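You operate a simulated robot arm through the tools that you are given. There is no shell and no other tool. Be economical: measure what you need, move in short steps, check, and stop when the job is done.

Carry out the task below with a simulated robot arm. There is one attempt and no reset: what you move stays moved.

JOB
Check the red nozzle in the flow block: white tray if it reads CLEAR, black tray if BLOCKED.
Fine: air on, one press of the blue key, air off at the end. Stand the nozzle upright; leave the others and the dials.

Only the result counts: the job must be done as asked and must still hold three seconds after the hand-in. Knocking over, shifting, dropping, spilling or breaking anything else fails it.

ROBOT AND FRAMES
A 6-joint arm with a two-finger parallel gripper, fixed in place. Base frame: the origin is at the foot of the arm, x ahead of it, y to its left, z up; the work surface is at about z = 0.85. Lengths are in m, angles in rad, forces in N, time in s.
With the tool pointing down near the work surface it reaches from about 0.24 to 0.64 m from the base axis. Its first joint turns from -1.152 to 1.152 rad. Payload 2.7 kg.
The TCP is the grasp point between the finger pads, 0.023 m short of the fingertips. In the tool frame z runs along the fingers and y along their closing line. Largest opening 0.094 m; finger width 0.038, thickness 0.01; the body of the gripper, 0.054 by 0.096 m, starts 0.039 m behind the TCP.
Orientation is told as [roll, pitch, yaw] about the base's x, y, z axes, in that order, counted from this pose: with the fingers straight down and closing along the base's y, the tool's x points along the base's -x, its y along +y and its z along -z.

CONTROLS
- The arm moves only by the tool step_arm. Its argument "commands" is a list of rows, each an object of numbers (a shift or turn left out is 0, a gripper value left out holds the last): "x", "y", "z": the shift along the tool's x, y, z in m; "wx", "wy", "wz": the turn, a rotation vector about the tool's x, y, z in rad; "claw": the gripper command, from -1 (fully open) to 1 (shut), values between in proportion. In form: [{"x": .., "y": .., "z": .., "wx": .., "wy": .., "wz": .., "claw": ..}, ...]. A call has 1 to 20 rows; each row shifts and turns the commanded pose from where the row before left it, along the tool's axes as they then stand. A row lasts 0.2 s, in which the tool goes at most 0.05 m and 0.15 rad; a call with a longer step from one row to the next is refused whole, and so is a gripper value outside its range. Where a pose cannot be reached the arm comes as near as it can. A force on the tool above 40 N (or 10 N above the force at the start of the call, whichever is more), or a blocked arm, ends the call early, and 0.2 s more pass. The fingers move at their own pace (about 0.045 m/s each) and stop on an object; they squeeze with about 36 N. The grip force told is the motor's: it shows also when the fingers shut on nothing. Time passes only in rows, and 0.2 s behind the last, so rows that do not move let the fingers close. It gives the time, the measured TCP pose, the force on the tool (base axes), the opening and the grip force at its end, in the units of the frame above (readings bear some noise).
- Cameras (640 x 400 px; columns grow to the right, rows downward): "scene" is fixed at [0.0831, -0.4606, 1.3856]; the picture's right is [0.52, -0.85, 0.00], its down [-0.60, -0.37, -0.71] and it looks along [0.60, 0.37, -0.71] (base axes); focal length 217 px, centre (320, 200). "wrist" rides on the gripper at [0.086, 0.016, -0.075] in the tool frame; the picture's right is [-0.18, 0.98, 0.00], its down [-0.58, -0.11, -0.81] and it looks along [-0.79, -0.15, 0.59] (tool axes); focal length 243 px, centre (320, 200).
- grab_frame(camera): a new picture of that camera. No time passes.
- pixel_to_xyz(camera, pixels): there is no depth. For up to 12 entries [column, row, z] of the newest picture of that camera ("zoom" is the newest enlarged one), the place [x, y] in the base frame at which the ray of that pixel passes the height z, good to about 0.002 m, but the place of the scene camera against the robot may be out by one fixed shift of up to 0.012 m in any direction. No time passes.
- inspect(camera, box): a new picture of the part [left, top, right, bottom] of that camera's present view, enlarged. No time passes.
- job_done(): hands the job in; it is judged then, once.

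Work in short steps. Measure before you move; look again where a grasp or a placing could have gone wrong, and mend it. You have 80 turns and 34 pictures in all, those below and enlarged ones among them. Open the gripper and draw the arm clear of the work before you hand the job in, unless the task says otherwise; then end with one line.

The tools are called as a command line: name --argument value ..., lists and objects as JSON in quotes. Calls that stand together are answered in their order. step_arm: Moves the arm, as the interface text tells. Its arguments: {"type":"object","properties":{"commands":{"type":"array"}},"required":["commands"]} The other tools are called the same way: grab_frame (camera) takes a picture; pixel_to_xyz (camera, pixels) gives the place at which the rays of pixels pass given heights; inspect (camera, box) takes an enlarged picture of a part of a camera's view; job_done () hands the job in.

At the start:

```text
clock: 0.0
position: [0.3519, 0.0589, 1.1975]
tool_rot: [-0.001, -0.001, -0.001]
force: [0.8, 0.5, 0.0]
finger_gap: 0.094
finger_force: 0.1
```

scene: 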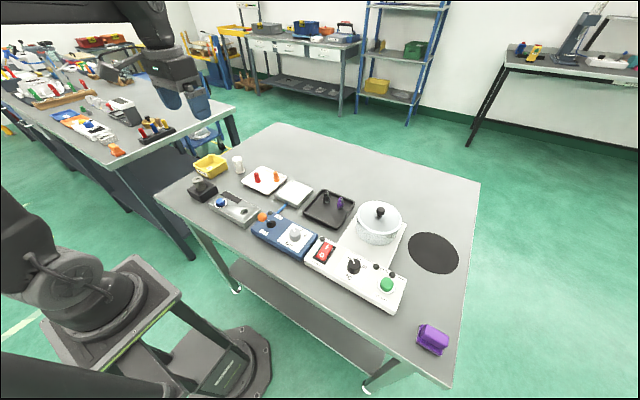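
wrist: 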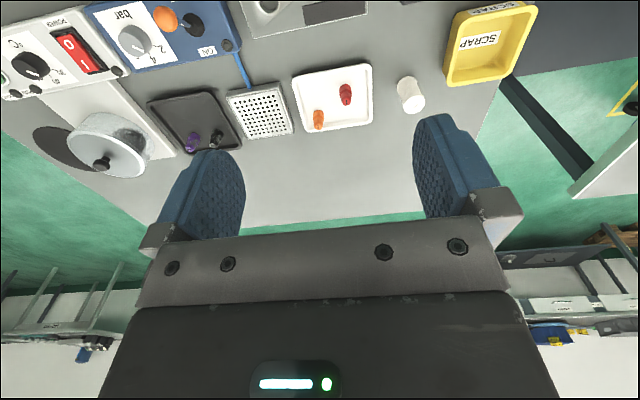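

The overview shows several fixtures on the table near scene px (190-400, 150-310). I zoom in to identify them.

inspect --camera "scene" --box '[180, 140, 340, 240]'

inspect --camera "scene" --box '[240, 190, 320, 260]'

inspect --camera "wrist" --box '[80, 0, 400, 200]'

```text
4.00 times, centred on (260, 190) of scene
```

zoom: 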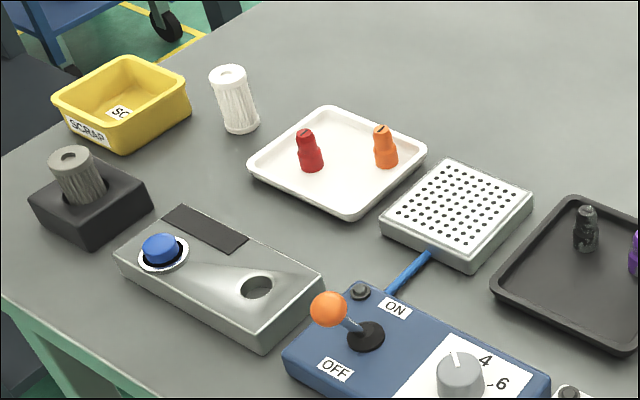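

```text
5.71 times, centred on (280, 225) of scene
```

zoom: 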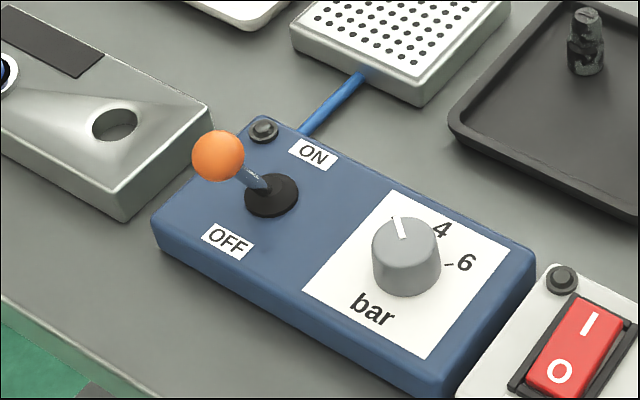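

```text
2.00 times, centred on (240, 100) of wrist
```

zoom: 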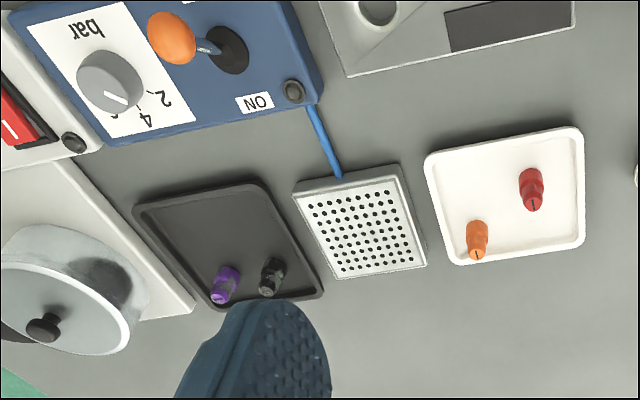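

The nozzle (red, wrist ~(346,90)), flow block hole (scene ~(245,211)), blue key (scene ~(220,202)) and lever (scene ~(262,217)) are identified. I measure points in both cameras to find the scene offset.

pixel_to_xyz --camera "wrist" --pixels '[[345.5, 87, 0.855], [346.5, 102, 0.89], [226.5, 96, 0.87], [280, 82.5, 0.87], [294, 132.5, 0.87], [247.5, 140, 0.87], [269, 5, 0.88], [165, 17, 0.95], [193, 25, 0.89], [292, 79, 0.86], [372, 64, 0.86], [372, 122, 0.86]]'

pixel_to_xyz --camera "scene" --pixels '[[257.5, 182, 0.855], [256.3, 173, 0.89], [297.5, 207, 0.87], [275, 193, 0.87], [292.5, 180, 0.87], [313, 191, 0.87], [244.5, 211.5, 0.88], [262, 217, 0.95], [271, 224, 0.89], [220, 202, 0.9], [267, 193.5, 0.86], [242, 181, 0.86]]'

```text
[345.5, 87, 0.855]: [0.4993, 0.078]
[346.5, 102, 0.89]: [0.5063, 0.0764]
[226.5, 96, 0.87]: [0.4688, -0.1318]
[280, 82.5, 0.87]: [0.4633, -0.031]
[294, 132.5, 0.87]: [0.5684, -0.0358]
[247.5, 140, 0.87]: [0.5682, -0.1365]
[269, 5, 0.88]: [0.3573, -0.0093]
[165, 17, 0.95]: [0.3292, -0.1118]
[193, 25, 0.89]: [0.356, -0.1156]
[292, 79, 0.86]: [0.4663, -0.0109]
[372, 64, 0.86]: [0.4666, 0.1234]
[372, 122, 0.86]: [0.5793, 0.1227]
```

```text
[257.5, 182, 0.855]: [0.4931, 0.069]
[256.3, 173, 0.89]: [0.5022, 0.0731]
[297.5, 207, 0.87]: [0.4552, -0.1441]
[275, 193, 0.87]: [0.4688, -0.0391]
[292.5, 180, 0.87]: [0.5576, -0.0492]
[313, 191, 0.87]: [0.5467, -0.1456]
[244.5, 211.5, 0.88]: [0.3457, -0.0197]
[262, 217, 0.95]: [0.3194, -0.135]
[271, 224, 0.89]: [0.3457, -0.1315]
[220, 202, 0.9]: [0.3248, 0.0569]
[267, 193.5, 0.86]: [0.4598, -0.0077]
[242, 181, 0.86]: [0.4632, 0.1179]
```

The scene camera is off by about (+0.010, +0.010). I draw the tool back towards the base so the wrist camera sees the flow block, key and lever directly.

step_arm --commands '[{"x": 0.03}, {"x": 0.04}, {"x": 0.03}, {}]'

grab_frame --camera "wrist"

inspect --camera "wrist" --box '[120, 0, 440, 200]'

```text
clock: 1.0
position: [0.2532, 0.0573, 1.1979]
tool_rot: [-0.001, 0.0, 0.0]
force: [-0.2, 0.0, 0.3]
finger_gap: 0.0939
finger_force: 0.1
```

```text
28 pictures are left
```

wrist: 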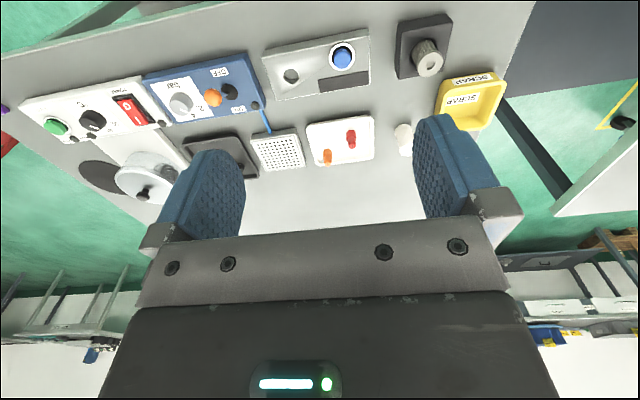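

```text
2.00 times, centred on (280, 100) of wrist
```

zoom: 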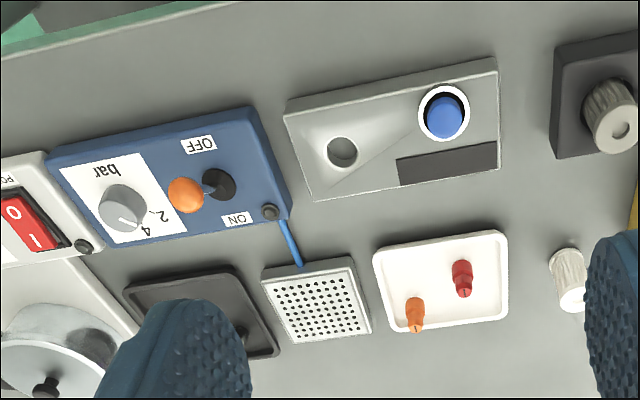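

Now everything is in view: hole zoom(341,152), key zoom(444,112), lever ball zoom(186,194). I convert these at several candidate heights.

pixel_to_xyz --camera "wrist" --pixels '[[213, 97, 0.91], [213, 97, 0.94], [229.5, 92, 0.89], [220, 72, 0.89], [238.5, 109, 0.89], [290.5, 76, 0.88], [342, 57.5, 0.9], [263, 57, 0.88], [368.5, 28.5, 0.88], [274, 100.5, 0.88], [255, 106, 0.89], [246, 54, 0.89]]'

pixel_to_xyz --camera "scene" --pixels '[[262, 217, 0.91], [262, 217, 0.94], [271, 224, 0.89], [264, 232, 0.89], [278.5, 217, 0.89], [220, 202, 0.9], [220, 202, 0.88], [226, 191, 0.88], [261, 209, 0.88], [245, 220, 0.88], [208, 204, 0.88]]'

inspect --camera "scene" --box '[245, 160, 285, 185]'

inspect --camera "scene" --box '[205, 185, 265, 222]'

```text
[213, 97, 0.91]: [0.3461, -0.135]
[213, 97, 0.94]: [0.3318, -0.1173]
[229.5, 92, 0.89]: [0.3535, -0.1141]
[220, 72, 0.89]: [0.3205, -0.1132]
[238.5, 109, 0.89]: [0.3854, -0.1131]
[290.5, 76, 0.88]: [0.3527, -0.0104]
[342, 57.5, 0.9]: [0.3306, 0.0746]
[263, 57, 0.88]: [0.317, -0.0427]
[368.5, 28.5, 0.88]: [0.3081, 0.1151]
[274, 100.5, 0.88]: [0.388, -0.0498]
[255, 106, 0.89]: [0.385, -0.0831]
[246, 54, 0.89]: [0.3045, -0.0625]
```

```text
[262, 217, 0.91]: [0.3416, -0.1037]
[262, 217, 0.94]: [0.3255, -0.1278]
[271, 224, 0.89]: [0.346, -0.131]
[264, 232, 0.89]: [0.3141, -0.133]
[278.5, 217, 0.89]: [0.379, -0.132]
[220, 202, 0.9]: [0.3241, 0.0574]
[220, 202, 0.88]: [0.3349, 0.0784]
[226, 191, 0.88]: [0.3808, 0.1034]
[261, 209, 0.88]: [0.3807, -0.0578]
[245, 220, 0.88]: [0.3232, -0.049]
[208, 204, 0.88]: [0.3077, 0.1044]
```

```text
16.00 times, centred on (265, 172) of scene
```

zoom: 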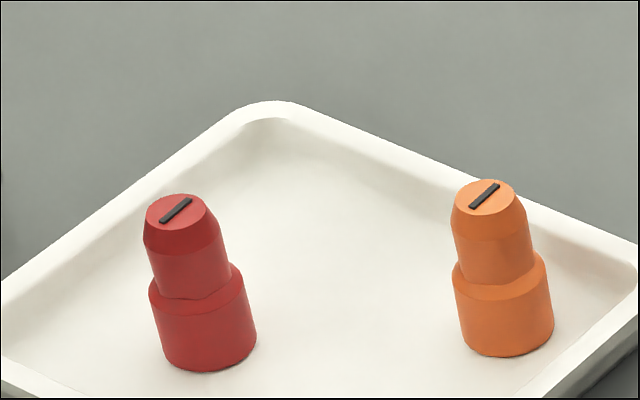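

```text
10.67 times, centred on (235, 204) of scene
```

zoom: 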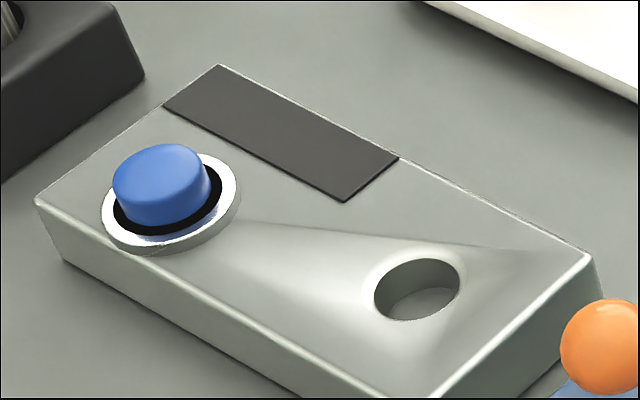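

Red nozzle base is at about (0.500, 0.078), the hole at (0.353, -0.010), the key at (0.331, 0.074), and the lever ball at (0.333, -0.117, 0.94), leaning to OFF. I move above the red nozzle to refine its position.

step_arm --commands '[{"x": -0.045, "claw": -0.1}, {"x": -0.045, "y": 0.01}, {"x": -0.045, "y": 0.01}, {"x": -0.045}, {"x": -0.045}, {"x": -0.022, "z": 0.03}, {"z": 0.045}, {"z": 0.045}, {"z": 0.045}, {"z": 0.03}, {}]'

grab_frame --camera "wrist"

```text
clock: 3.4
position: [0.5002, 0.0819, 1.0023]
tool_rot: [0.0, 0.0, 0.0]
force: [0.2, 0.7, -0.6]
finger_gap: 0.0516
finger_force: 0.0
```

```text
24 pictures are left
```

wrist: 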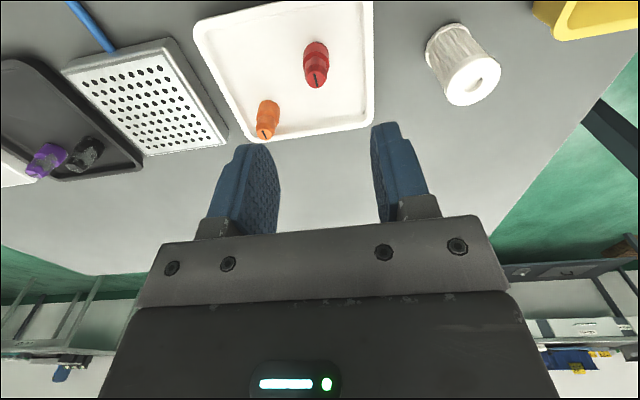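

The nozzle shows at about (316,62). I enlarge it to get its base, collar and top edges.

inspect --camera "wrist" --box '[240, 20, 384, 140]'

```text
3.33 times, centred on (312, 80) of wrist
```

zoom: 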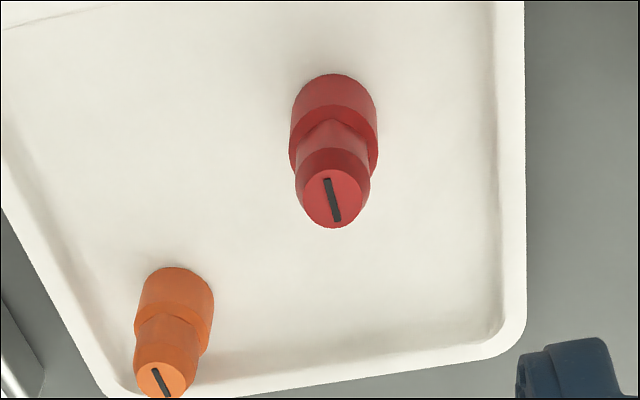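

I convert the top-face centre (332,198) and the base's near edge (334,74) and sides at candidate heights.

pixel_to_xyz --camera "zoom" --pixels '[[332, 198, 0.88], [332, 198, 0.89], [332, 198, 0.9], [334, 74, 0.855], [291, 105, 0.855], [376, 105, 0.855], [289, 150, 0.875], [378, 155, 0.875], [171, 380, 0.89], [176, 268, 0.855], [526, 60, 0.865]]'

```text
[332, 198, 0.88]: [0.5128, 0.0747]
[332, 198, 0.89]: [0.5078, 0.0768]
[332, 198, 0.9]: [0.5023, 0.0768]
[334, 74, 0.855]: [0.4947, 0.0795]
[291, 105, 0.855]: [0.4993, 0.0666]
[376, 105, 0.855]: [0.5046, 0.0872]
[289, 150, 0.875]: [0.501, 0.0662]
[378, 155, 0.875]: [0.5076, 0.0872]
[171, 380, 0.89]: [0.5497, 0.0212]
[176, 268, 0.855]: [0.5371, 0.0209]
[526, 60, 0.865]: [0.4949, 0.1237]
```

The nozzle axis is at about (0.504, 0.077), with its top near 0.894. I lower so the fingertips reach the neck above the collar (TCP 0.900), then check before closing.

step_arm --commands '[{"x": -0.004, "y": -0.005}, {"z": 0.04}, {"z": 0.04}, {"z": 0.022}, {}, {}]'

inspect --camera "wrist" --box '[220, 40, 420, 165]'

```text
clock: 4.8
position: [0.5035, 0.0744, 0.9027]
tool_rot: [-0.001, 0.0, 0.0]
force: [-0.3, 0.0, -0.4]
finger_gap: 0.0517
finger_force: 0.2
```

```text
3.20 times, centred on (320, 102) of wrist
```

zoom: 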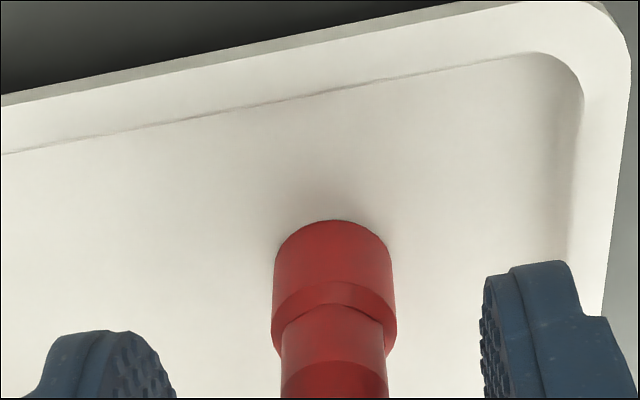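

The nozzle sits centred between the pads, tips about at the collar shoulder. I close on it.

step_arm --commands '[{"z": 0.001, "claw": 1}, {}, {}, {}, {}]'

inspect --camera "wrist" --box '[220, 40, 420, 165]'

```text
clock: 6.0
position: [0.5018, 0.0738, 0.9017]
tool_rot: [0.0, -0.001, 0.0]
force: [-0.1, -0.9, 0.0]
finger_gap: 0.0151
finger_force: 36.3
```

```text
3.20 times, centred on (320, 102) of wrist
```

zoom: 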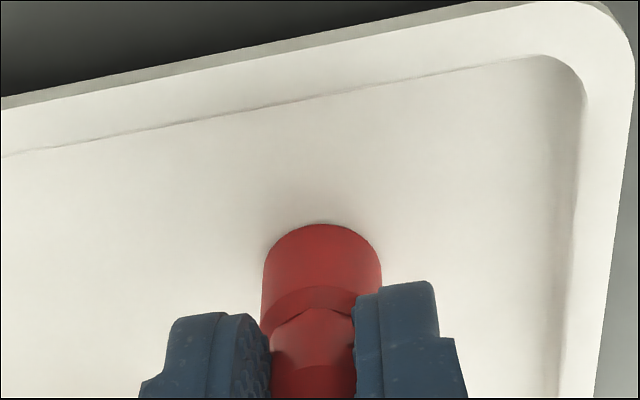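

Gripped on the neck (gap 0.0151). I lift and carry it to above the flow block's hole.

step_arm --commands '[{"z": -0.02}, {"z": -0.04}, {"z": -0.04}, {"x": 0.03, "y": -0.017}, {"x": 0.03, "y": -0.017}, {"x": 0.03, "y": -0.017}, {"x": 0.03, "y": -0.017}, {"x": 0.028, "y": -0.016}, {}, {}]'

grab_frame --camera "wrist"

inspect --camera "wrist" --box '[220, 0, 420, 125]'

```text
clock: 8.2
position: [0.3566, -0.0109, 0.9999]
tool_rot: [0.0, 0.0, 0.0]
force: [0.1, 0.8, 0.0]
finger_gap: 0.0
finger_force: 35.7
```

```text
20 pictures are left
```

wrist: 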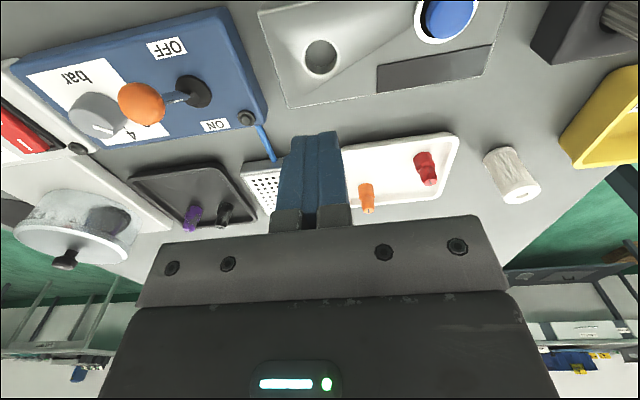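

```text
3.20 times, centred on (320, 62) of wrist
```

zoom: 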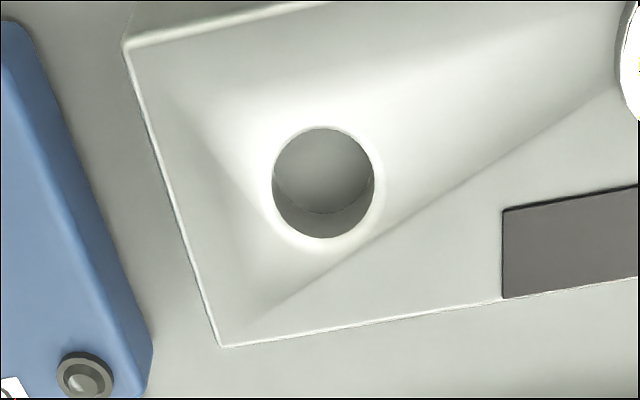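

The fingers are shut on nothing: the nozzle slipped out and still stands in the tray at (425,168). Before re-gripping lower, I measure the hole (rim and floor) from this view.

pixel_to_xyz --camera "zoom" --pixels '[[325, 127, 0.88], [325, 239, 0.88], [271, 185, 0.88], [377, 185, 0.88], [325, 213, 0.87], [325, 213, 0.865], [325, 213, 0.86], [325, 213, 0.855], [220, 347, 0.88], [122, 45, 0.88]]'

inspect --camera "wrist" --box '[340, 125, 470, 210]'

```text
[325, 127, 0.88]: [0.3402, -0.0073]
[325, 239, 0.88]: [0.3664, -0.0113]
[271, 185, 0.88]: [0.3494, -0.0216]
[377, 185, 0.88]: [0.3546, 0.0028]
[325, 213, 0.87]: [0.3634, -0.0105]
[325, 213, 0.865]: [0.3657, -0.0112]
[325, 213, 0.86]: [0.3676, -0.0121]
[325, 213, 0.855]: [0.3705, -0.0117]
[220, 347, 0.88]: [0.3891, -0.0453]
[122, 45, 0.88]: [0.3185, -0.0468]
```

```text
4.71 times, centred on (405, 168) of wrist
```

zoom: 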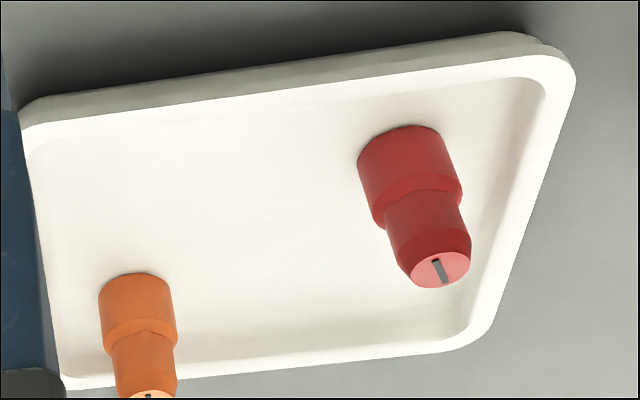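

The hole centre is (0.353, -0.0095), about 25 mm wide and 15 mm deep. The nozzle still stands; I measure its present place.

pixel_to_xyz --camera "zoom" --pixels '[[440, 269, 0.894], [400, 127, 0.855], [357, 158, 0.855], [445, 143, 0.855], [136, 274, 0.855]]'

```text
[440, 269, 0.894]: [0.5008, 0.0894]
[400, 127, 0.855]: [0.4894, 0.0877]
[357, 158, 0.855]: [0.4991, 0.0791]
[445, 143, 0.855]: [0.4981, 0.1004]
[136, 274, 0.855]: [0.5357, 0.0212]
```

The nozzle now stands at (0.4998, 0.0892), close to the tray's y-rim (0.1237). I go back above it with a narrow opening (0.036), biased slightly away from the rim.

step_arm --commands '[{"x": -0.03, "y": 0.02, "claw": 0.234}, {"x": -0.03, "y": 0.02}, {"x": -0.03, "y": 0.02}, {"x": -0.03, "y": 0.02}, {"x": -0.0234, "y": 0.0164}, {}, {"z": 0.04}, {"z": 0.03}, {}]'

inspect --camera "wrist" --box '[220, 20, 420, 145]'

```text
clock: 10.2
position: [0.5001, 0.0879, 0.9295]
tool_rot: [0.0, 0.0, 0.0]
force: [-0.1, 0.2, 0.1]
finger_gap: 0.0364
finger_force: 0.0
```

```text
3.20 times, centred on (320, 82) of wrist
```

zoom: 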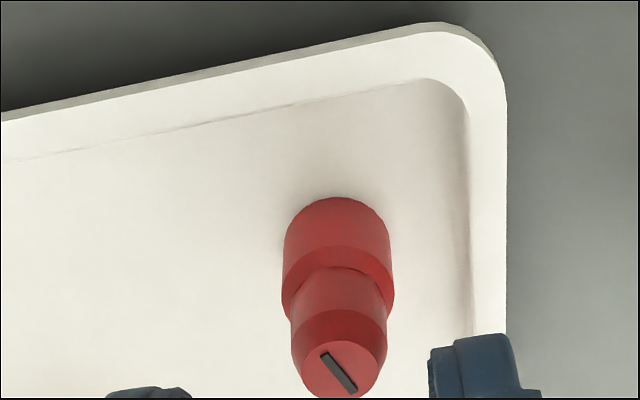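

I check nozzle axis and the rim's inner edge from this closer view.

pixel_to_xyz --camera "zoom" --pixels '[[338, 198, 0.855], [284, 235, 0.855], [390, 235, 0.855], [341, 370, 0.894], [468, 250, 0.855], [505, 250, 0.865], [282, 300, 0.873], [394, 300, 0.873], [294, 345, 0.885], [387, 345, 0.885]]'

```text
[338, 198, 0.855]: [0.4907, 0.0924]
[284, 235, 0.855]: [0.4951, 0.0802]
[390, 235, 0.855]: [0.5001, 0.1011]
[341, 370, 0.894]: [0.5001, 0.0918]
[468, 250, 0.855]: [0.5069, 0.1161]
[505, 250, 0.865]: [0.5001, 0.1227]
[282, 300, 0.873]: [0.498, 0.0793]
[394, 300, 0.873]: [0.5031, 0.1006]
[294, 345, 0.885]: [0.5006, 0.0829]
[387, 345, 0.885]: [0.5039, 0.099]
```

The nozzle at y≈0.0905 is inside the gap, and the +y finger stays inside the tray floor edge (0.116). I lower to TCP 0.888 and close slowly on the collar.

step_arm --commands '[{"z": 0.02}, {"z": 0.015}, {"z": 0.006}, {}, {"claw": 1}, {}, {}, {}]'

inspect --camera "wrist" --box '[220, 40, 420, 165]'

```text
clock: 12.0
position: [0.4989, 0.0878, 0.8895]
tool_rot: [0.001, -0.001, 0.001]
force: [0.2, 0.0, 0.7]
finger_gap: 0.0186
finger_force: 36.3
```

```text
3.20 times, centred on (320, 102) of wrist
```

zoom: 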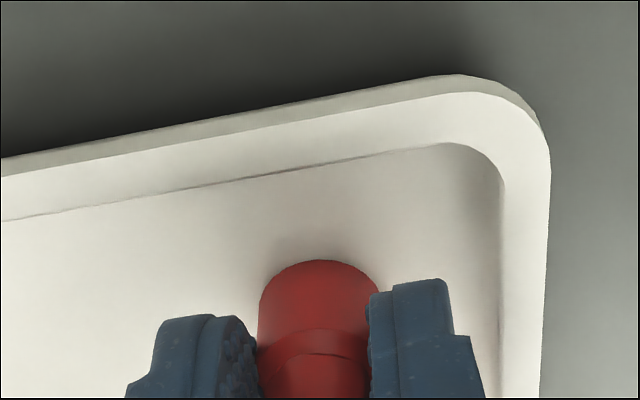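

Gap 0.0186, so the pads are on the collar. I lift slowly and check that it holds.

step_arm --commands '[{}, {"z": -0.005}, {"z": -0.01}, {"z": -0.015}, {"z": -0.02}, {"z": -0.02}, {"z": -0.02}, {"z": -0.02}, {}]'

inspect --camera "wrist" --box '[220, 40, 420, 165]'

```text
clock: 14.0
position: [0.4998, 0.0864, 1.0006]
tool_rot: [0.0, 0.0, 0.0]
force: [-0.4, 0.2, -0.1]
finger_gap: 0.0184
finger_force: 36.0
```

```text
3.20 times, centred on (320, 102) of wrist
```

zoom: 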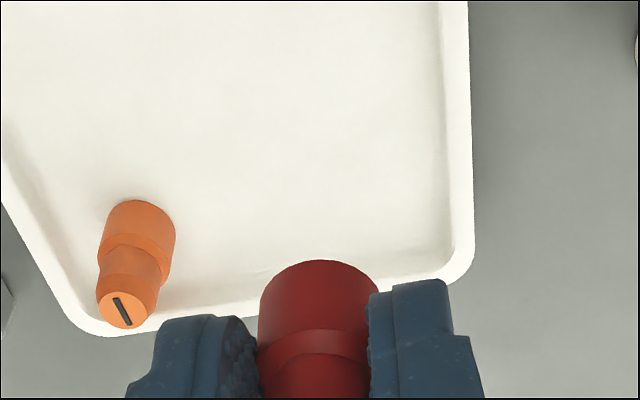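

It holds, upright. I measure the held nozzle's bottom edge relative to the TCP.

pixel_to_xyz --camera "zoom" --pixels '[[320, 260, 0.966], [259, 295, 0.966], [379, 290, 0.966], [320, 260, 0.964], [320, 260, 0.968]]'

```text
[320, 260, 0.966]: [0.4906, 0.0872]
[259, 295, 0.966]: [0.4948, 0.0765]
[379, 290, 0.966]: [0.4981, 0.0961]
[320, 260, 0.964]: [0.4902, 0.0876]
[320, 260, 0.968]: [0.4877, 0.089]
```

The nozzle is centred on the TCP, bottom ~0.0345 below it. I carry it gently to above the hole at (0.353, -0.0095).

step_arm --commands '[{"x": 0.02, "y": -0.013}, {"x": 0.03, "y": -0.02}, {"x": 0.03, "y": -0.02}, {"x": 0.03, "y": -0.02}, {"x": 0.02, "y": -0.014}, {"x": 0.0167, "y": -0.0098}, {}, {"z": 0.03}, {"z": 0.02}, {}]'

inspect --camera "wrist" --box '[220, 40, 420, 165]'

```text
clock: 16.2
position: [0.3522, -0.0104, 0.9477]
tool_rot: [0.001, -0.001, -0.001]
force: [0.3, 0.4, -0.1]
finger_gap: 0.0197
finger_force: 36.3
```

```text
3.20 times, centred on (320, 102) of wrist
```

zoom: 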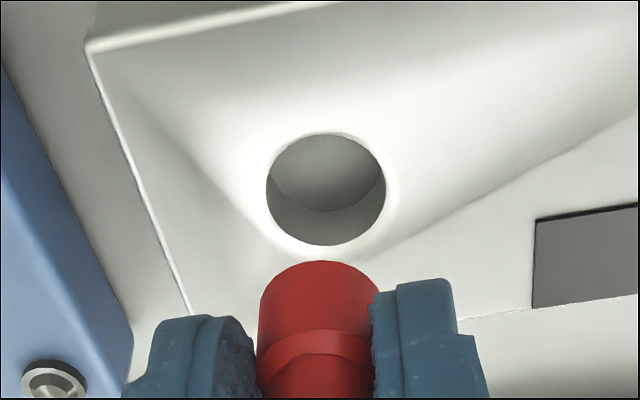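

I recheck the hole's rim from this lower view to fix both its centre and its height.

pixel_to_xyz --camera "zoom" --pixels '[[326, 131, 0.88], [326, 245, 0.88], [266, 190, 0.88], [386, 186, 0.88], [326, 131, 0.885], [326, 245, 0.885], [266, 190, 0.885], [386, 186, 0.885], [318, 261, 0.913]]'

```text
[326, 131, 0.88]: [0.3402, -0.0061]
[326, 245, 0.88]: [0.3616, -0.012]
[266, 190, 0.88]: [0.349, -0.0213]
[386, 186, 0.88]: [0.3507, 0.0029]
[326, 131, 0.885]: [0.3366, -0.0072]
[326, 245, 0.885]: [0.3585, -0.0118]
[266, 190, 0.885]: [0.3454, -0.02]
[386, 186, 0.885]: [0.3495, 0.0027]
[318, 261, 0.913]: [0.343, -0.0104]
```

Centre comes to about (0.352, -0.009). I lower until the nozzle's bottom is just above the rim and compare visually.

step_arm --commands '[{"y": 0.001, "z": 0.015}, {"z": 0.01}, {}, {}]'

inspect --camera "wrist" --box '[220, 40, 420, 165]'

```text
clock: 17.2
position: [0.3523, -0.0108, 0.9229]
tool_rot: [0.0, -0.001, 0.001]
force: [0.7, 0.2, 0.0]
finger_gap: 0.0198
finger_force: 35.6
```

```text
3.20 times, centred on (320, 102) of wrist
```

zoom: 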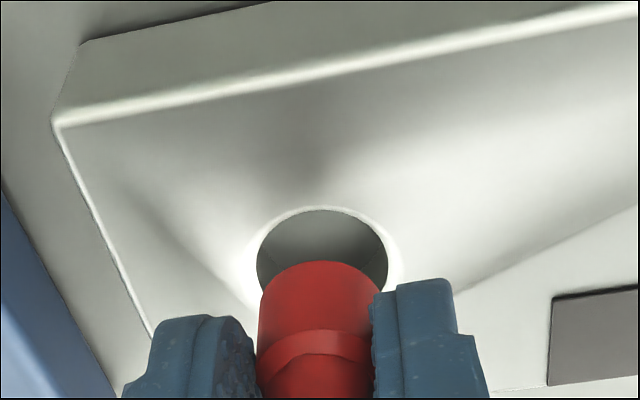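

Lateral alignment looks good (hole centre col 322, nozzle 319). I lower a further 8 mm and look again for fore-aft alignment.

step_arm --commands '[{"z": 0.005}, {"z": 0.005}, {}, {}]'

inspect --camera "wrist" --box '[220, 40, 420, 165]'

```text
clock: 18.2
position: [0.3516, -0.0109, 0.9127]
tool_rot: [0.001, 0.001, 0.0]
force: [0.6, 0.4, -0.5]
finger_gap: 0.0197
finger_force: 36.0
```

```text
3.20 times, centred on (320, 102) of wrist
```

zoom: 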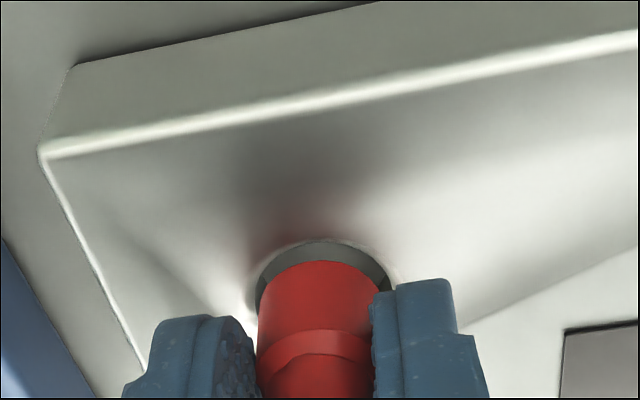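

Near rim is at row 240, the nozzle's near edge at 261, consistent with centring. I lower in 2-3 mm steps watching force.

step_arm --commands '[{"z": 0.002}, {"z": 0.002}, {"z": 0.002}, {"z": 0.002}, {}]'

inspect --camera "wrist" --box '[220, 40, 420, 165]'

```text
clock: 19.4
position: [0.3532, -0.0102, 0.9055]
tool_rot: [-0.001, 0.0, 0.0]
force: [-0.7, -0.1, -0.1]
finger_gap: 0.0198
finger_force: 36.0
```

```text
3.20 times, centred on (320, 102) of wrist
```

zoom: 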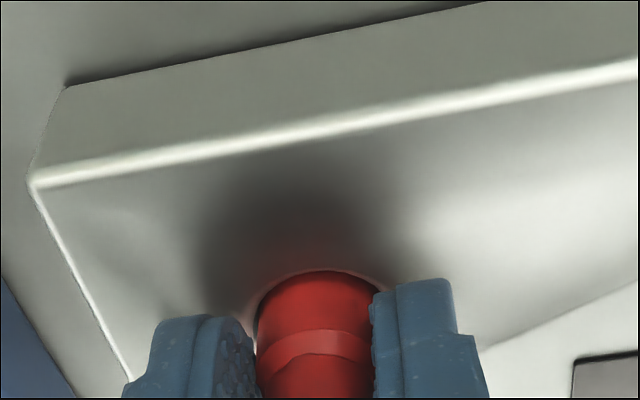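

The rim now hides the nozzle's bottom edge, so it has entered the hole. I lower 4 mm more, watching for contact.

step_arm --commands '[{"z": 0.002}, {"z": 0.002}, {}]'

inspect --camera "wrist" --box '[220, 40, 420, 165]'

```text
clock: 20.2
position: [0.3538, -0.0099, 0.9018]
tool_rot: [0.0, 0.001, 0.001]
force: [0.0, 0.2, -0.5]
finger_gap: 0.0199
finger_force: 35.6
```

```text
3.20 times, centred on (320, 102) of wrist
```

zoom: 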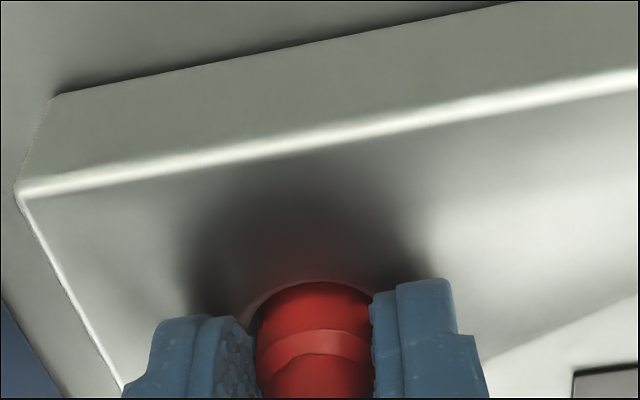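

The nozzle is about half inserted with no contact force. I open to let it settle, then rise.

step_arm --commands '[{"claw": 0.3}, {"claw": 0.0}, {}, {"z": -0.02}, {"z": -0.04}, {"z": -0.04}, {}]'

grab_frame --camera "wrist"

```text
clock: 21.8
position: [0.3529, -0.0104, 1.0029]
tool_rot: [0.0, 0.002, 0.001]
force: [-0.4, 0.4, -0.4]
finger_gap: 0.0469
finger_force: 0.0
```

```text
9 pictures are left
```

wrist: 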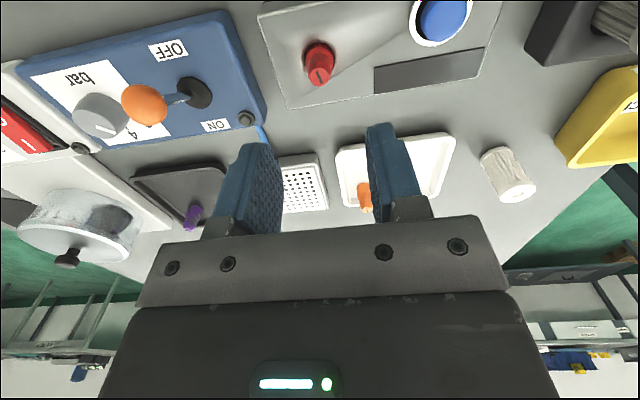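

The nozzle sits in the hole. Now the lever: I triangulate the ball at (144,104) again, plus the pivot and dial.

pixel_to_xyz --camera "wrist" --pixels '[[144, 104, 0.93], [144, 104, 0.94], [144, 104, 0.95], [199, 93, 0.885], [168, 48, 0.885], [214, 126, 0.885], [100, 115, 0.91], [441, 18, 0.89], [441, 18, 0.88]]'

```text
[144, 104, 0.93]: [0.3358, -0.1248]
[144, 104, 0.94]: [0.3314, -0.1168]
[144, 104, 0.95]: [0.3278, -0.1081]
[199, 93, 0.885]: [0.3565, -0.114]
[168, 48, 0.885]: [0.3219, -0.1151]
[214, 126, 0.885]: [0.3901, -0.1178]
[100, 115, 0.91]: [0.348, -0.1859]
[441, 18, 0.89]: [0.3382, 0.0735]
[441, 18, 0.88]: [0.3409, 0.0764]
```

Ball is at (0.332, -0.117, 0.94). I close the fingers, go behind it at x=0.28, and lower to TCP 0.952.

step_arm --commands '[{"x": 0.025, "y": -0.03, "claw": 1}, {"x": 0.025, "y": -0.03}, {"x": 0.023, "y": -0.03}, {"y": -0.017}, {}, {"z": 0.03}, {"z": 0.021}, {}]'

```text
clock: 23.6
position: [0.2784, -0.1177, 0.9492]
tool_rot: [-0.001, 0.0, 0.0]
force: [0.3, -0.7, -0.5]
finger_gap: 0.0001
finger_force: 36.1
```

I push the ball in +x towards ON, ending at TCP x≈0.345.

step_arm --commands '[{"x": -0.015}, {"x": -0.01}, {"x": -0.01}, {"x": -0.01}, {"x": -0.01}, {"x": -0.01}, {}]'

```text
clock: 25.2
position: [0.3453, -0.1145, 0.9501]
tool_rot: [0.001, 0.001, -0.001]
force: [0.2, 0.2, 1.0]
finger_gap: 0.0001
finger_force: 35.5
```

No resisting force at the end. I back off, rise, and move toward the key side to look at lever and block together.

step_arm --commands '[{"x": 0.02}, {"x": 0.025}, {"z": -0.04}, {"z": -0.04}, {"x": 0.02, "y": 0.04}, {"x": 0.02, "y": 0.04}, {"y": 0.04}, {"y": 0.03}, {}]'

grab_frame --camera "wrist"

```text
clock: 27.2
position: [0.2573, 0.0332, 1.0303]
tool_rot: [0.0, 0.002, -0.002]
force: [0.4, 0.0, -0.6]
finger_gap: 0.0003
finger_force: 35.9
```

```text
8 pictures are left
```

wrist: 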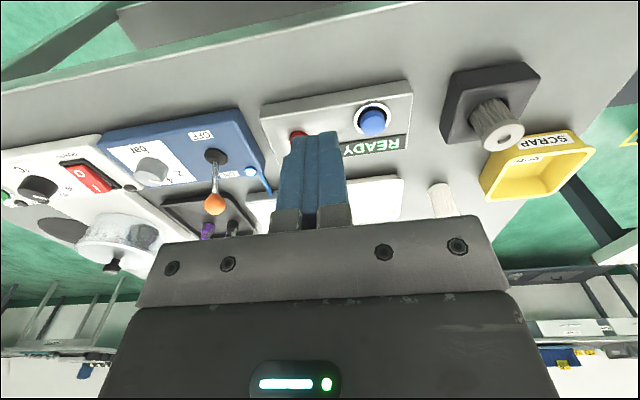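

Lever is ON and the display reads READY. I measure the key at (372,122) and the lever's new ball position at (215,204).

pixel_to_xyz --camera "wrist" --pixels '[[372, 124, 0.89], [372, 124, 0.9], [374, 118, 0.88], [215, 204, 0.94], [215, 204, 0.93], [300, 133, 0.9]]'

```text
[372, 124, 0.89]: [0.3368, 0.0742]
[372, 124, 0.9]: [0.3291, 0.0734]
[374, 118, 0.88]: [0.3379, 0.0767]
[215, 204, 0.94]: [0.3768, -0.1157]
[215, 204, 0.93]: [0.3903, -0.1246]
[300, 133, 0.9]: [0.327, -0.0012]
```

Key centre is about (0.335, 0.0743), top near 0.893. I move above it with closed fingers.

step_arm --commands '[{"x": -0.03, "y": 0.02}, {"x": -0.03, "y": 0.021}, {"x": -0.0175}, {"z": 0.04}, {"z": 0.04}, {"z": 0.015}, {}, {}]'

```text
clock: 29.0
position: [0.3346, 0.0733, 0.9338]
tool_rot: [0.0, 0.001, 0.0]
force: [0.7, 0.3, 0.6]
finger_gap: 0.0
finger_force: 36.1
```

Tips are at about 0.911. I lower in 2 mm rows and watch the force.

step_arm --commands '[{"z": 0.003}, {"z": 0.003}, {"z": 0.003}, {"z": 0.003}, {}]'

```text
clock: 30.2
position: [0.3377, 0.0749, 0.924]
tool_rot: [0.001, 0.0, -0.001]
force: [-0.1, 0.2, 0.8]
finger_gap: 0.0
finger_force: 35.9
```

step_arm --commands '[{"z": 0.002}, {"z": 0.002}, {"z": 0.002}]'

```text
clock: 31.0
position: [0.3394, 0.0743, 0.9172]
tool_rot: [0.0, 0.0, 0.0]
force: [-0.8, 0.5, 0.4]
finger_gap: 0.0
finger_force: 36.4
```

No contact yet at tip height ~0.894. I continue downward.

step_arm --commands '[{"z": 0.002}, {"z": 0.002}]'

```text
clock: 31.6
position: [0.3372, 0.0753, 0.913]
tool_rot: [0.0, 0.001, 0.001]
force: [0.4, 1.6, 2.1]
finger_gap: 0.0
finger_force: 35.9
```

Force begins to rise (2.1 N): the key is touched. I press a little further.

step_arm --commands '[{"z": 0.002}, {"z": 0.001}]'

```text
clock: 32.2
position: [0.3376, 0.0752, 0.9116]
tool_rot: [0.002, -0.002, 0.0]
force: [-3.5, 3.1, 14.5]
finger_gap: 0.0
finger_force: 36.6
```

Force 14.5 N, so the key is compressing. I look at the block through the scene camera without releasing.

inspect --camera "scene" --box '[200, 180, 270, 224]'

```text
9.09 times, centred on (235, 202) of scene
```

zoom: 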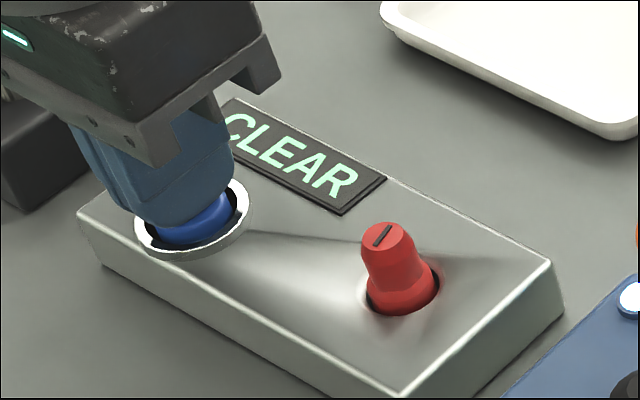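

The display reads CLEAR, so the white tray is right. I raise off the key and go to the +x side of the lever to switch the air off.

step_arm --commands '[{"z": -0.02}, {"z": -0.04}, {"z": -0.04}, {"x": -0.03, "y": -0.03}, {"x": -0.03, "y": -0.035}, {"x": -0.028, "y": -0.04}, {"y": -0.045}, {"y": -0.042}, {}, {"z": 0.03}, {"z": 0.032}, {}]'

```text
clock: 34.8
position: [0.4254, -0.1175, 0.9491]
tool_rot: [0.0, 0.0, 0.0]
force: [0.8, 0.1, 0.7]
finger_gap: 0.0
finger_force: 35.7
```

I push the ball in -x to OFF, ending at TCP x≈0.363.

step_arm --commands '[{"x": 0.012}, {"x": 0.01}, {"x": 0.01}, {"x": 0.01}, {"x": 0.01}, {"x": 0.01}, {}]'

```text
clock: 36.4
position: [0.3664, -0.1176, 0.9491]
tool_rot: [-0.001, -0.007, 0.0]
force: [18.7, 0.9, -7.2]
finger_gap: 0.0001
finger_force: 36.1
```

The lever is against its stop. I back off, rise, and go above the nozzle in the block with the gripper part open, then look.

step_arm --commands '[{"x": -0.015}, {"x": -0.015}, {"z": -0.03}, {"z": -0.03, "claw": 0.15}, {"x": 0.02, "y": 0.037}, {"x": 0.02, "y": 0.037}, {"y": 0.0335}, {}, {}]'

grab_frame --camera "wrist"

```text
clock: 38.4
position: [0.3537, -0.0111, 1.0074]
tool_rot: [0.001, 0.002, 0.0]
force: [0.1, -0.4, 0.7]
finger_gap: 0.0401
finger_force: 0.0
```

```text
6 pictures are left
```

wrist: 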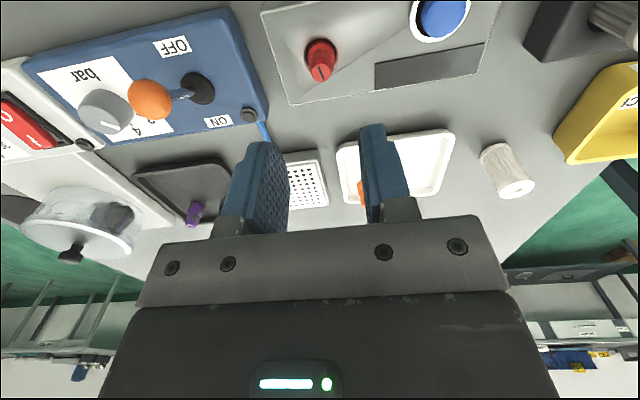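

Lever is OFF and its lamp dark; the nozzle stands in the hole. I locate its top at about (321,72).

pixel_to_xyz --camera "wrist" --pixels '[[321, 73, 0.9], [321, 73, 0.895], [306, 55, 0.88], [337, 55, 0.88], [321, 39, 0.878]]'

```text
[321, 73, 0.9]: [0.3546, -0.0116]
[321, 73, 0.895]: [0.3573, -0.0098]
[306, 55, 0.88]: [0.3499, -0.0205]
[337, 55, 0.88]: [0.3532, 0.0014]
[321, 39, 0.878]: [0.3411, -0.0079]
```

The nozzle is at the TCP's xy. I lower towards the block top, feeling for contact with the fingertips.

step_arm --commands '[{"z": 0.04}, {"z": 0.04}, {"z": 0.022}, {"z": 0.003}, {}]'

```text
clock: 39.6
position: [0.3522, -0.0099, 0.9041]
tool_rot: [0.001, -0.001, 0.001]
force: [0.4, -0.5, 0.0]
finger_gap: 0.0399
finger_force: 0.0
```

step_arm --commands '[{"z": 0.002}, {"z": 0.002}, {"z": 0.001}, {}]'

```text
clock: 40.6
position: [0.3542, -0.0095, 0.9021]
tool_rot: [-0.001, -0.002, 0.001]
force: [-0.8, -1.0, 3.3]
finger_gap: 0.0398
finger_force: 0.2
stopped in row 4: the force on the tool passed its limit (the readings are from after the stop); the commanded pose is now the measured one
```

The fingertips touched the block top (TCP ≈0.900). I back off 1 mm and close on the nozzle just above the block.

step_arm --commands '[{"z": -0.001}, {"claw": 0.4}, {"claw": 0.7}, {"claw": 1}, {}, {}]'

```text
clock: 42.0
position: [0.3536, -0.01, 0.9015]
tool_rot: [0.0, -0.002, 0.001]
force: [-0.3, 0.0, -0.4]
finger_gap: 0.0199
finger_force: 36.2
```

Gap 0.0199 means the pads hold the collar's top. I lift slowly.

step_arm --commands '[{"z": -0.002}, {"z": -0.003}, {"z": -0.004}, {"z": -0.005}, {"z": -0.006}, {"z": -0.008}, {"z": -0.01}, {"z": -0.01}, {}]'

inspect --camera "wrist" --box '[220, 40, 420, 165]'

```text
clock: 44.0
position: [0.3526, -0.0103, 0.949]
tool_rot: [-0.001, -0.002, -0.001]
force: [-1.0, -0.8, 0.1]
finger_gap: 0.0198
finger_force: 36.6
```

```text
3.20 times, centred on (320, 102) of wrist
```

zoom: 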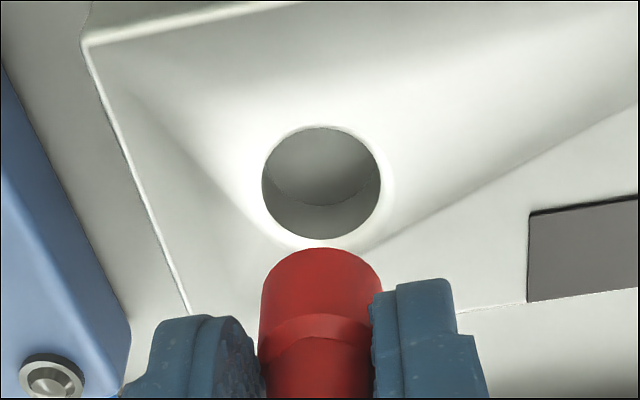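

It's held securely. I raise and carry it to (0.510, 0.080) over the white tray, then lower to just above the floor.

step_arm --commands '[{"z": -0.02}, {"z": -0.025}, {"x": -0.015, "y": 0.009}, {"x": -0.025, "y": 0.015}, {"x": -0.03, "y": 0.017}, {"x": -0.03, "y": 0.017}, {"x": -0.03, "y": 0.017}, {"x": -0.017, "y": 0.01}, {"x": -0.01, "y": 0.005}, {}, {"z": 0.02}, {"z": 0.03}, {"z": 0.025}, {"z": 0.012}, {}]'

inspect --camera "wrist" --box '[220, 40, 420, 165]'

```text
clock: 47.2
position: [0.5105, 0.0801, 0.9092]
tool_rot: [0.0, 0.001, 0.0]
force: [-0.1, 0.1, -0.4]
finger_gap: 0.0193
finger_force: 35.6
```

```text
3.20 times, centred on (320, 102) of wrist
```

zoom: 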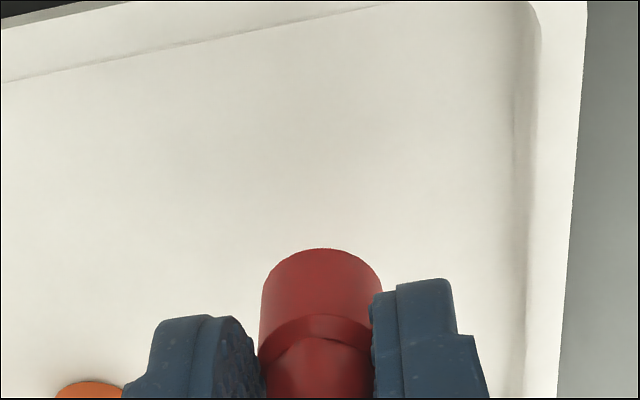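

The nozzle hangs upright over clear tray floor, away from the orange one. I lower in small steps to find the floor.

step_arm --commands '[{"z": 0.004}, {"z": 0.004}, {"z": 0.002}, {"z": 0.001}, {"z": 0.001}, {}]'

```text
clock: 48.6
position: [0.5101, 0.0792, 0.8949]
tool_rot: [0.001, -0.001, 0.0]
force: [0.1, -0.1, 0.1]
finger_gap: 0.0195
finger_force: 35.6
```

step_arm --commands '[{"z": 0.001}, {"z": 0.001}, {}]'

```text
clock: 49.4
position: [0.5107, 0.0801, 0.8927]
tool_rot: [0.0, -0.003, 0.002]
force: [0.9, -0.3, 0.1]
finger_gap: 0.0198
finger_force: 36.2
```

step_arm --commands '[{"z": 0.001}, {"z": 0.001}, {}]'

```text
clock: 50.2
position: [0.5109, 0.0804, 0.8936]
tool_rot: [-0.001, -0.003, 0.001]
force: [-3.9, -1.5, 14.8]
finger_gap: 0.0196
finger_force: 36.3
```

Contact with the tray floor (14.8 N). I ease up 1 mm and open gradually, then rise.

step_arm --commands '[{"z": -0.001}, {"claw": 0.5}, {"claw": 0.3}, {"claw": 0.1}, {}, {"z": -0.01}, {"z": -0.03}, {"z": -0.04}, {"z": -0.04}, {"x": 0.04}, {"x": 0.04}, {}]'

grab_frame --camera "wrist"

```text
clock: 52.8
position: [0.4307, 0.0801, 1.0121]
tool_rot: [0.001, -0.001, 0.0]
force: [-0.5, 0.4, -0.2]
finger_gap: 0.0423
finger_force: 0.1
```

```text
3 pictures are left
```

wrist: 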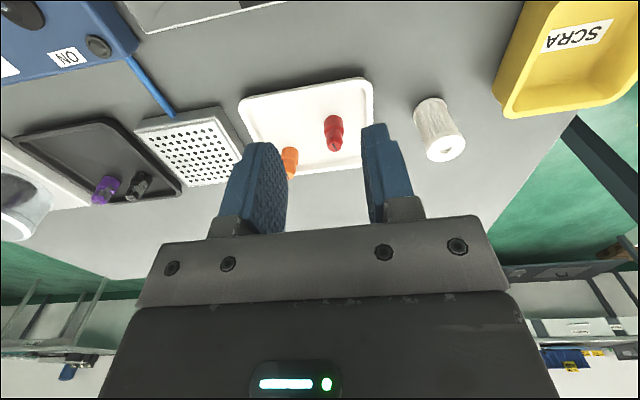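

The red nozzle stands upright in the white tray. I retreat up with the gripper fully open and take a final scene check.

step_arm --commands '[{"z": -0.04, "claw": -1}, {"z": -0.05}, {"z": -0.05}, {"x": 0.04, "z": -0.04}, {}]'

inspect --camera "scene" --box '[190, 150, 320, 240]'

```text
refused: row 4 steps farther than a row can; nothing moved
```

```text
4.44 times, centred on (255, 195) of scene
```

zoom: 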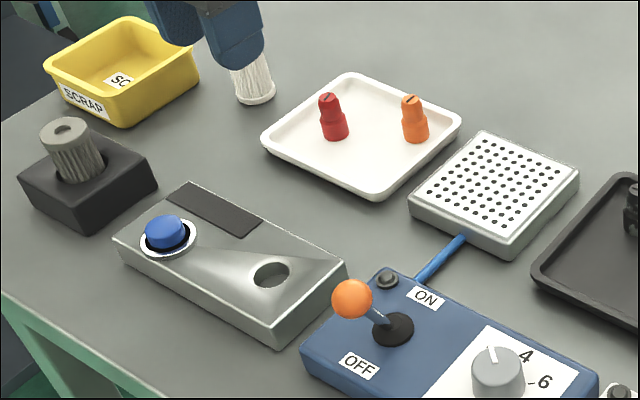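

Everything is in place: lever OFF, nozzle upright, others untouched. I repeat the retreat with shorter steps.

step_arm --commands '[{"z": -0.04, "claw": -1}, {"z": -0.045}, {"z": -0.045}, {"z": -0.04}, {}, {}]'

```text
clock: 54.2
position: [0.4288, 0.0796, 1.1827]
tool_rot: [0.001, -0.001, 0.0]
force: [0.3, 0.1, 0.5]
finger_gap: 0.0943
finger_force: 0.0
```

The arm is clear and the gripper is open, so I hand the job in.

job_done

```text
The job is handed in.
```

The red nozzle read CLEAR on one press of the blue key and now stands upright in the white tray, with the air lever back at OFF. On the first pick-up it slipped from the grip and landed upright in the same tray, about 12 mm from where it had stood; I re-gripped it lower for the check.
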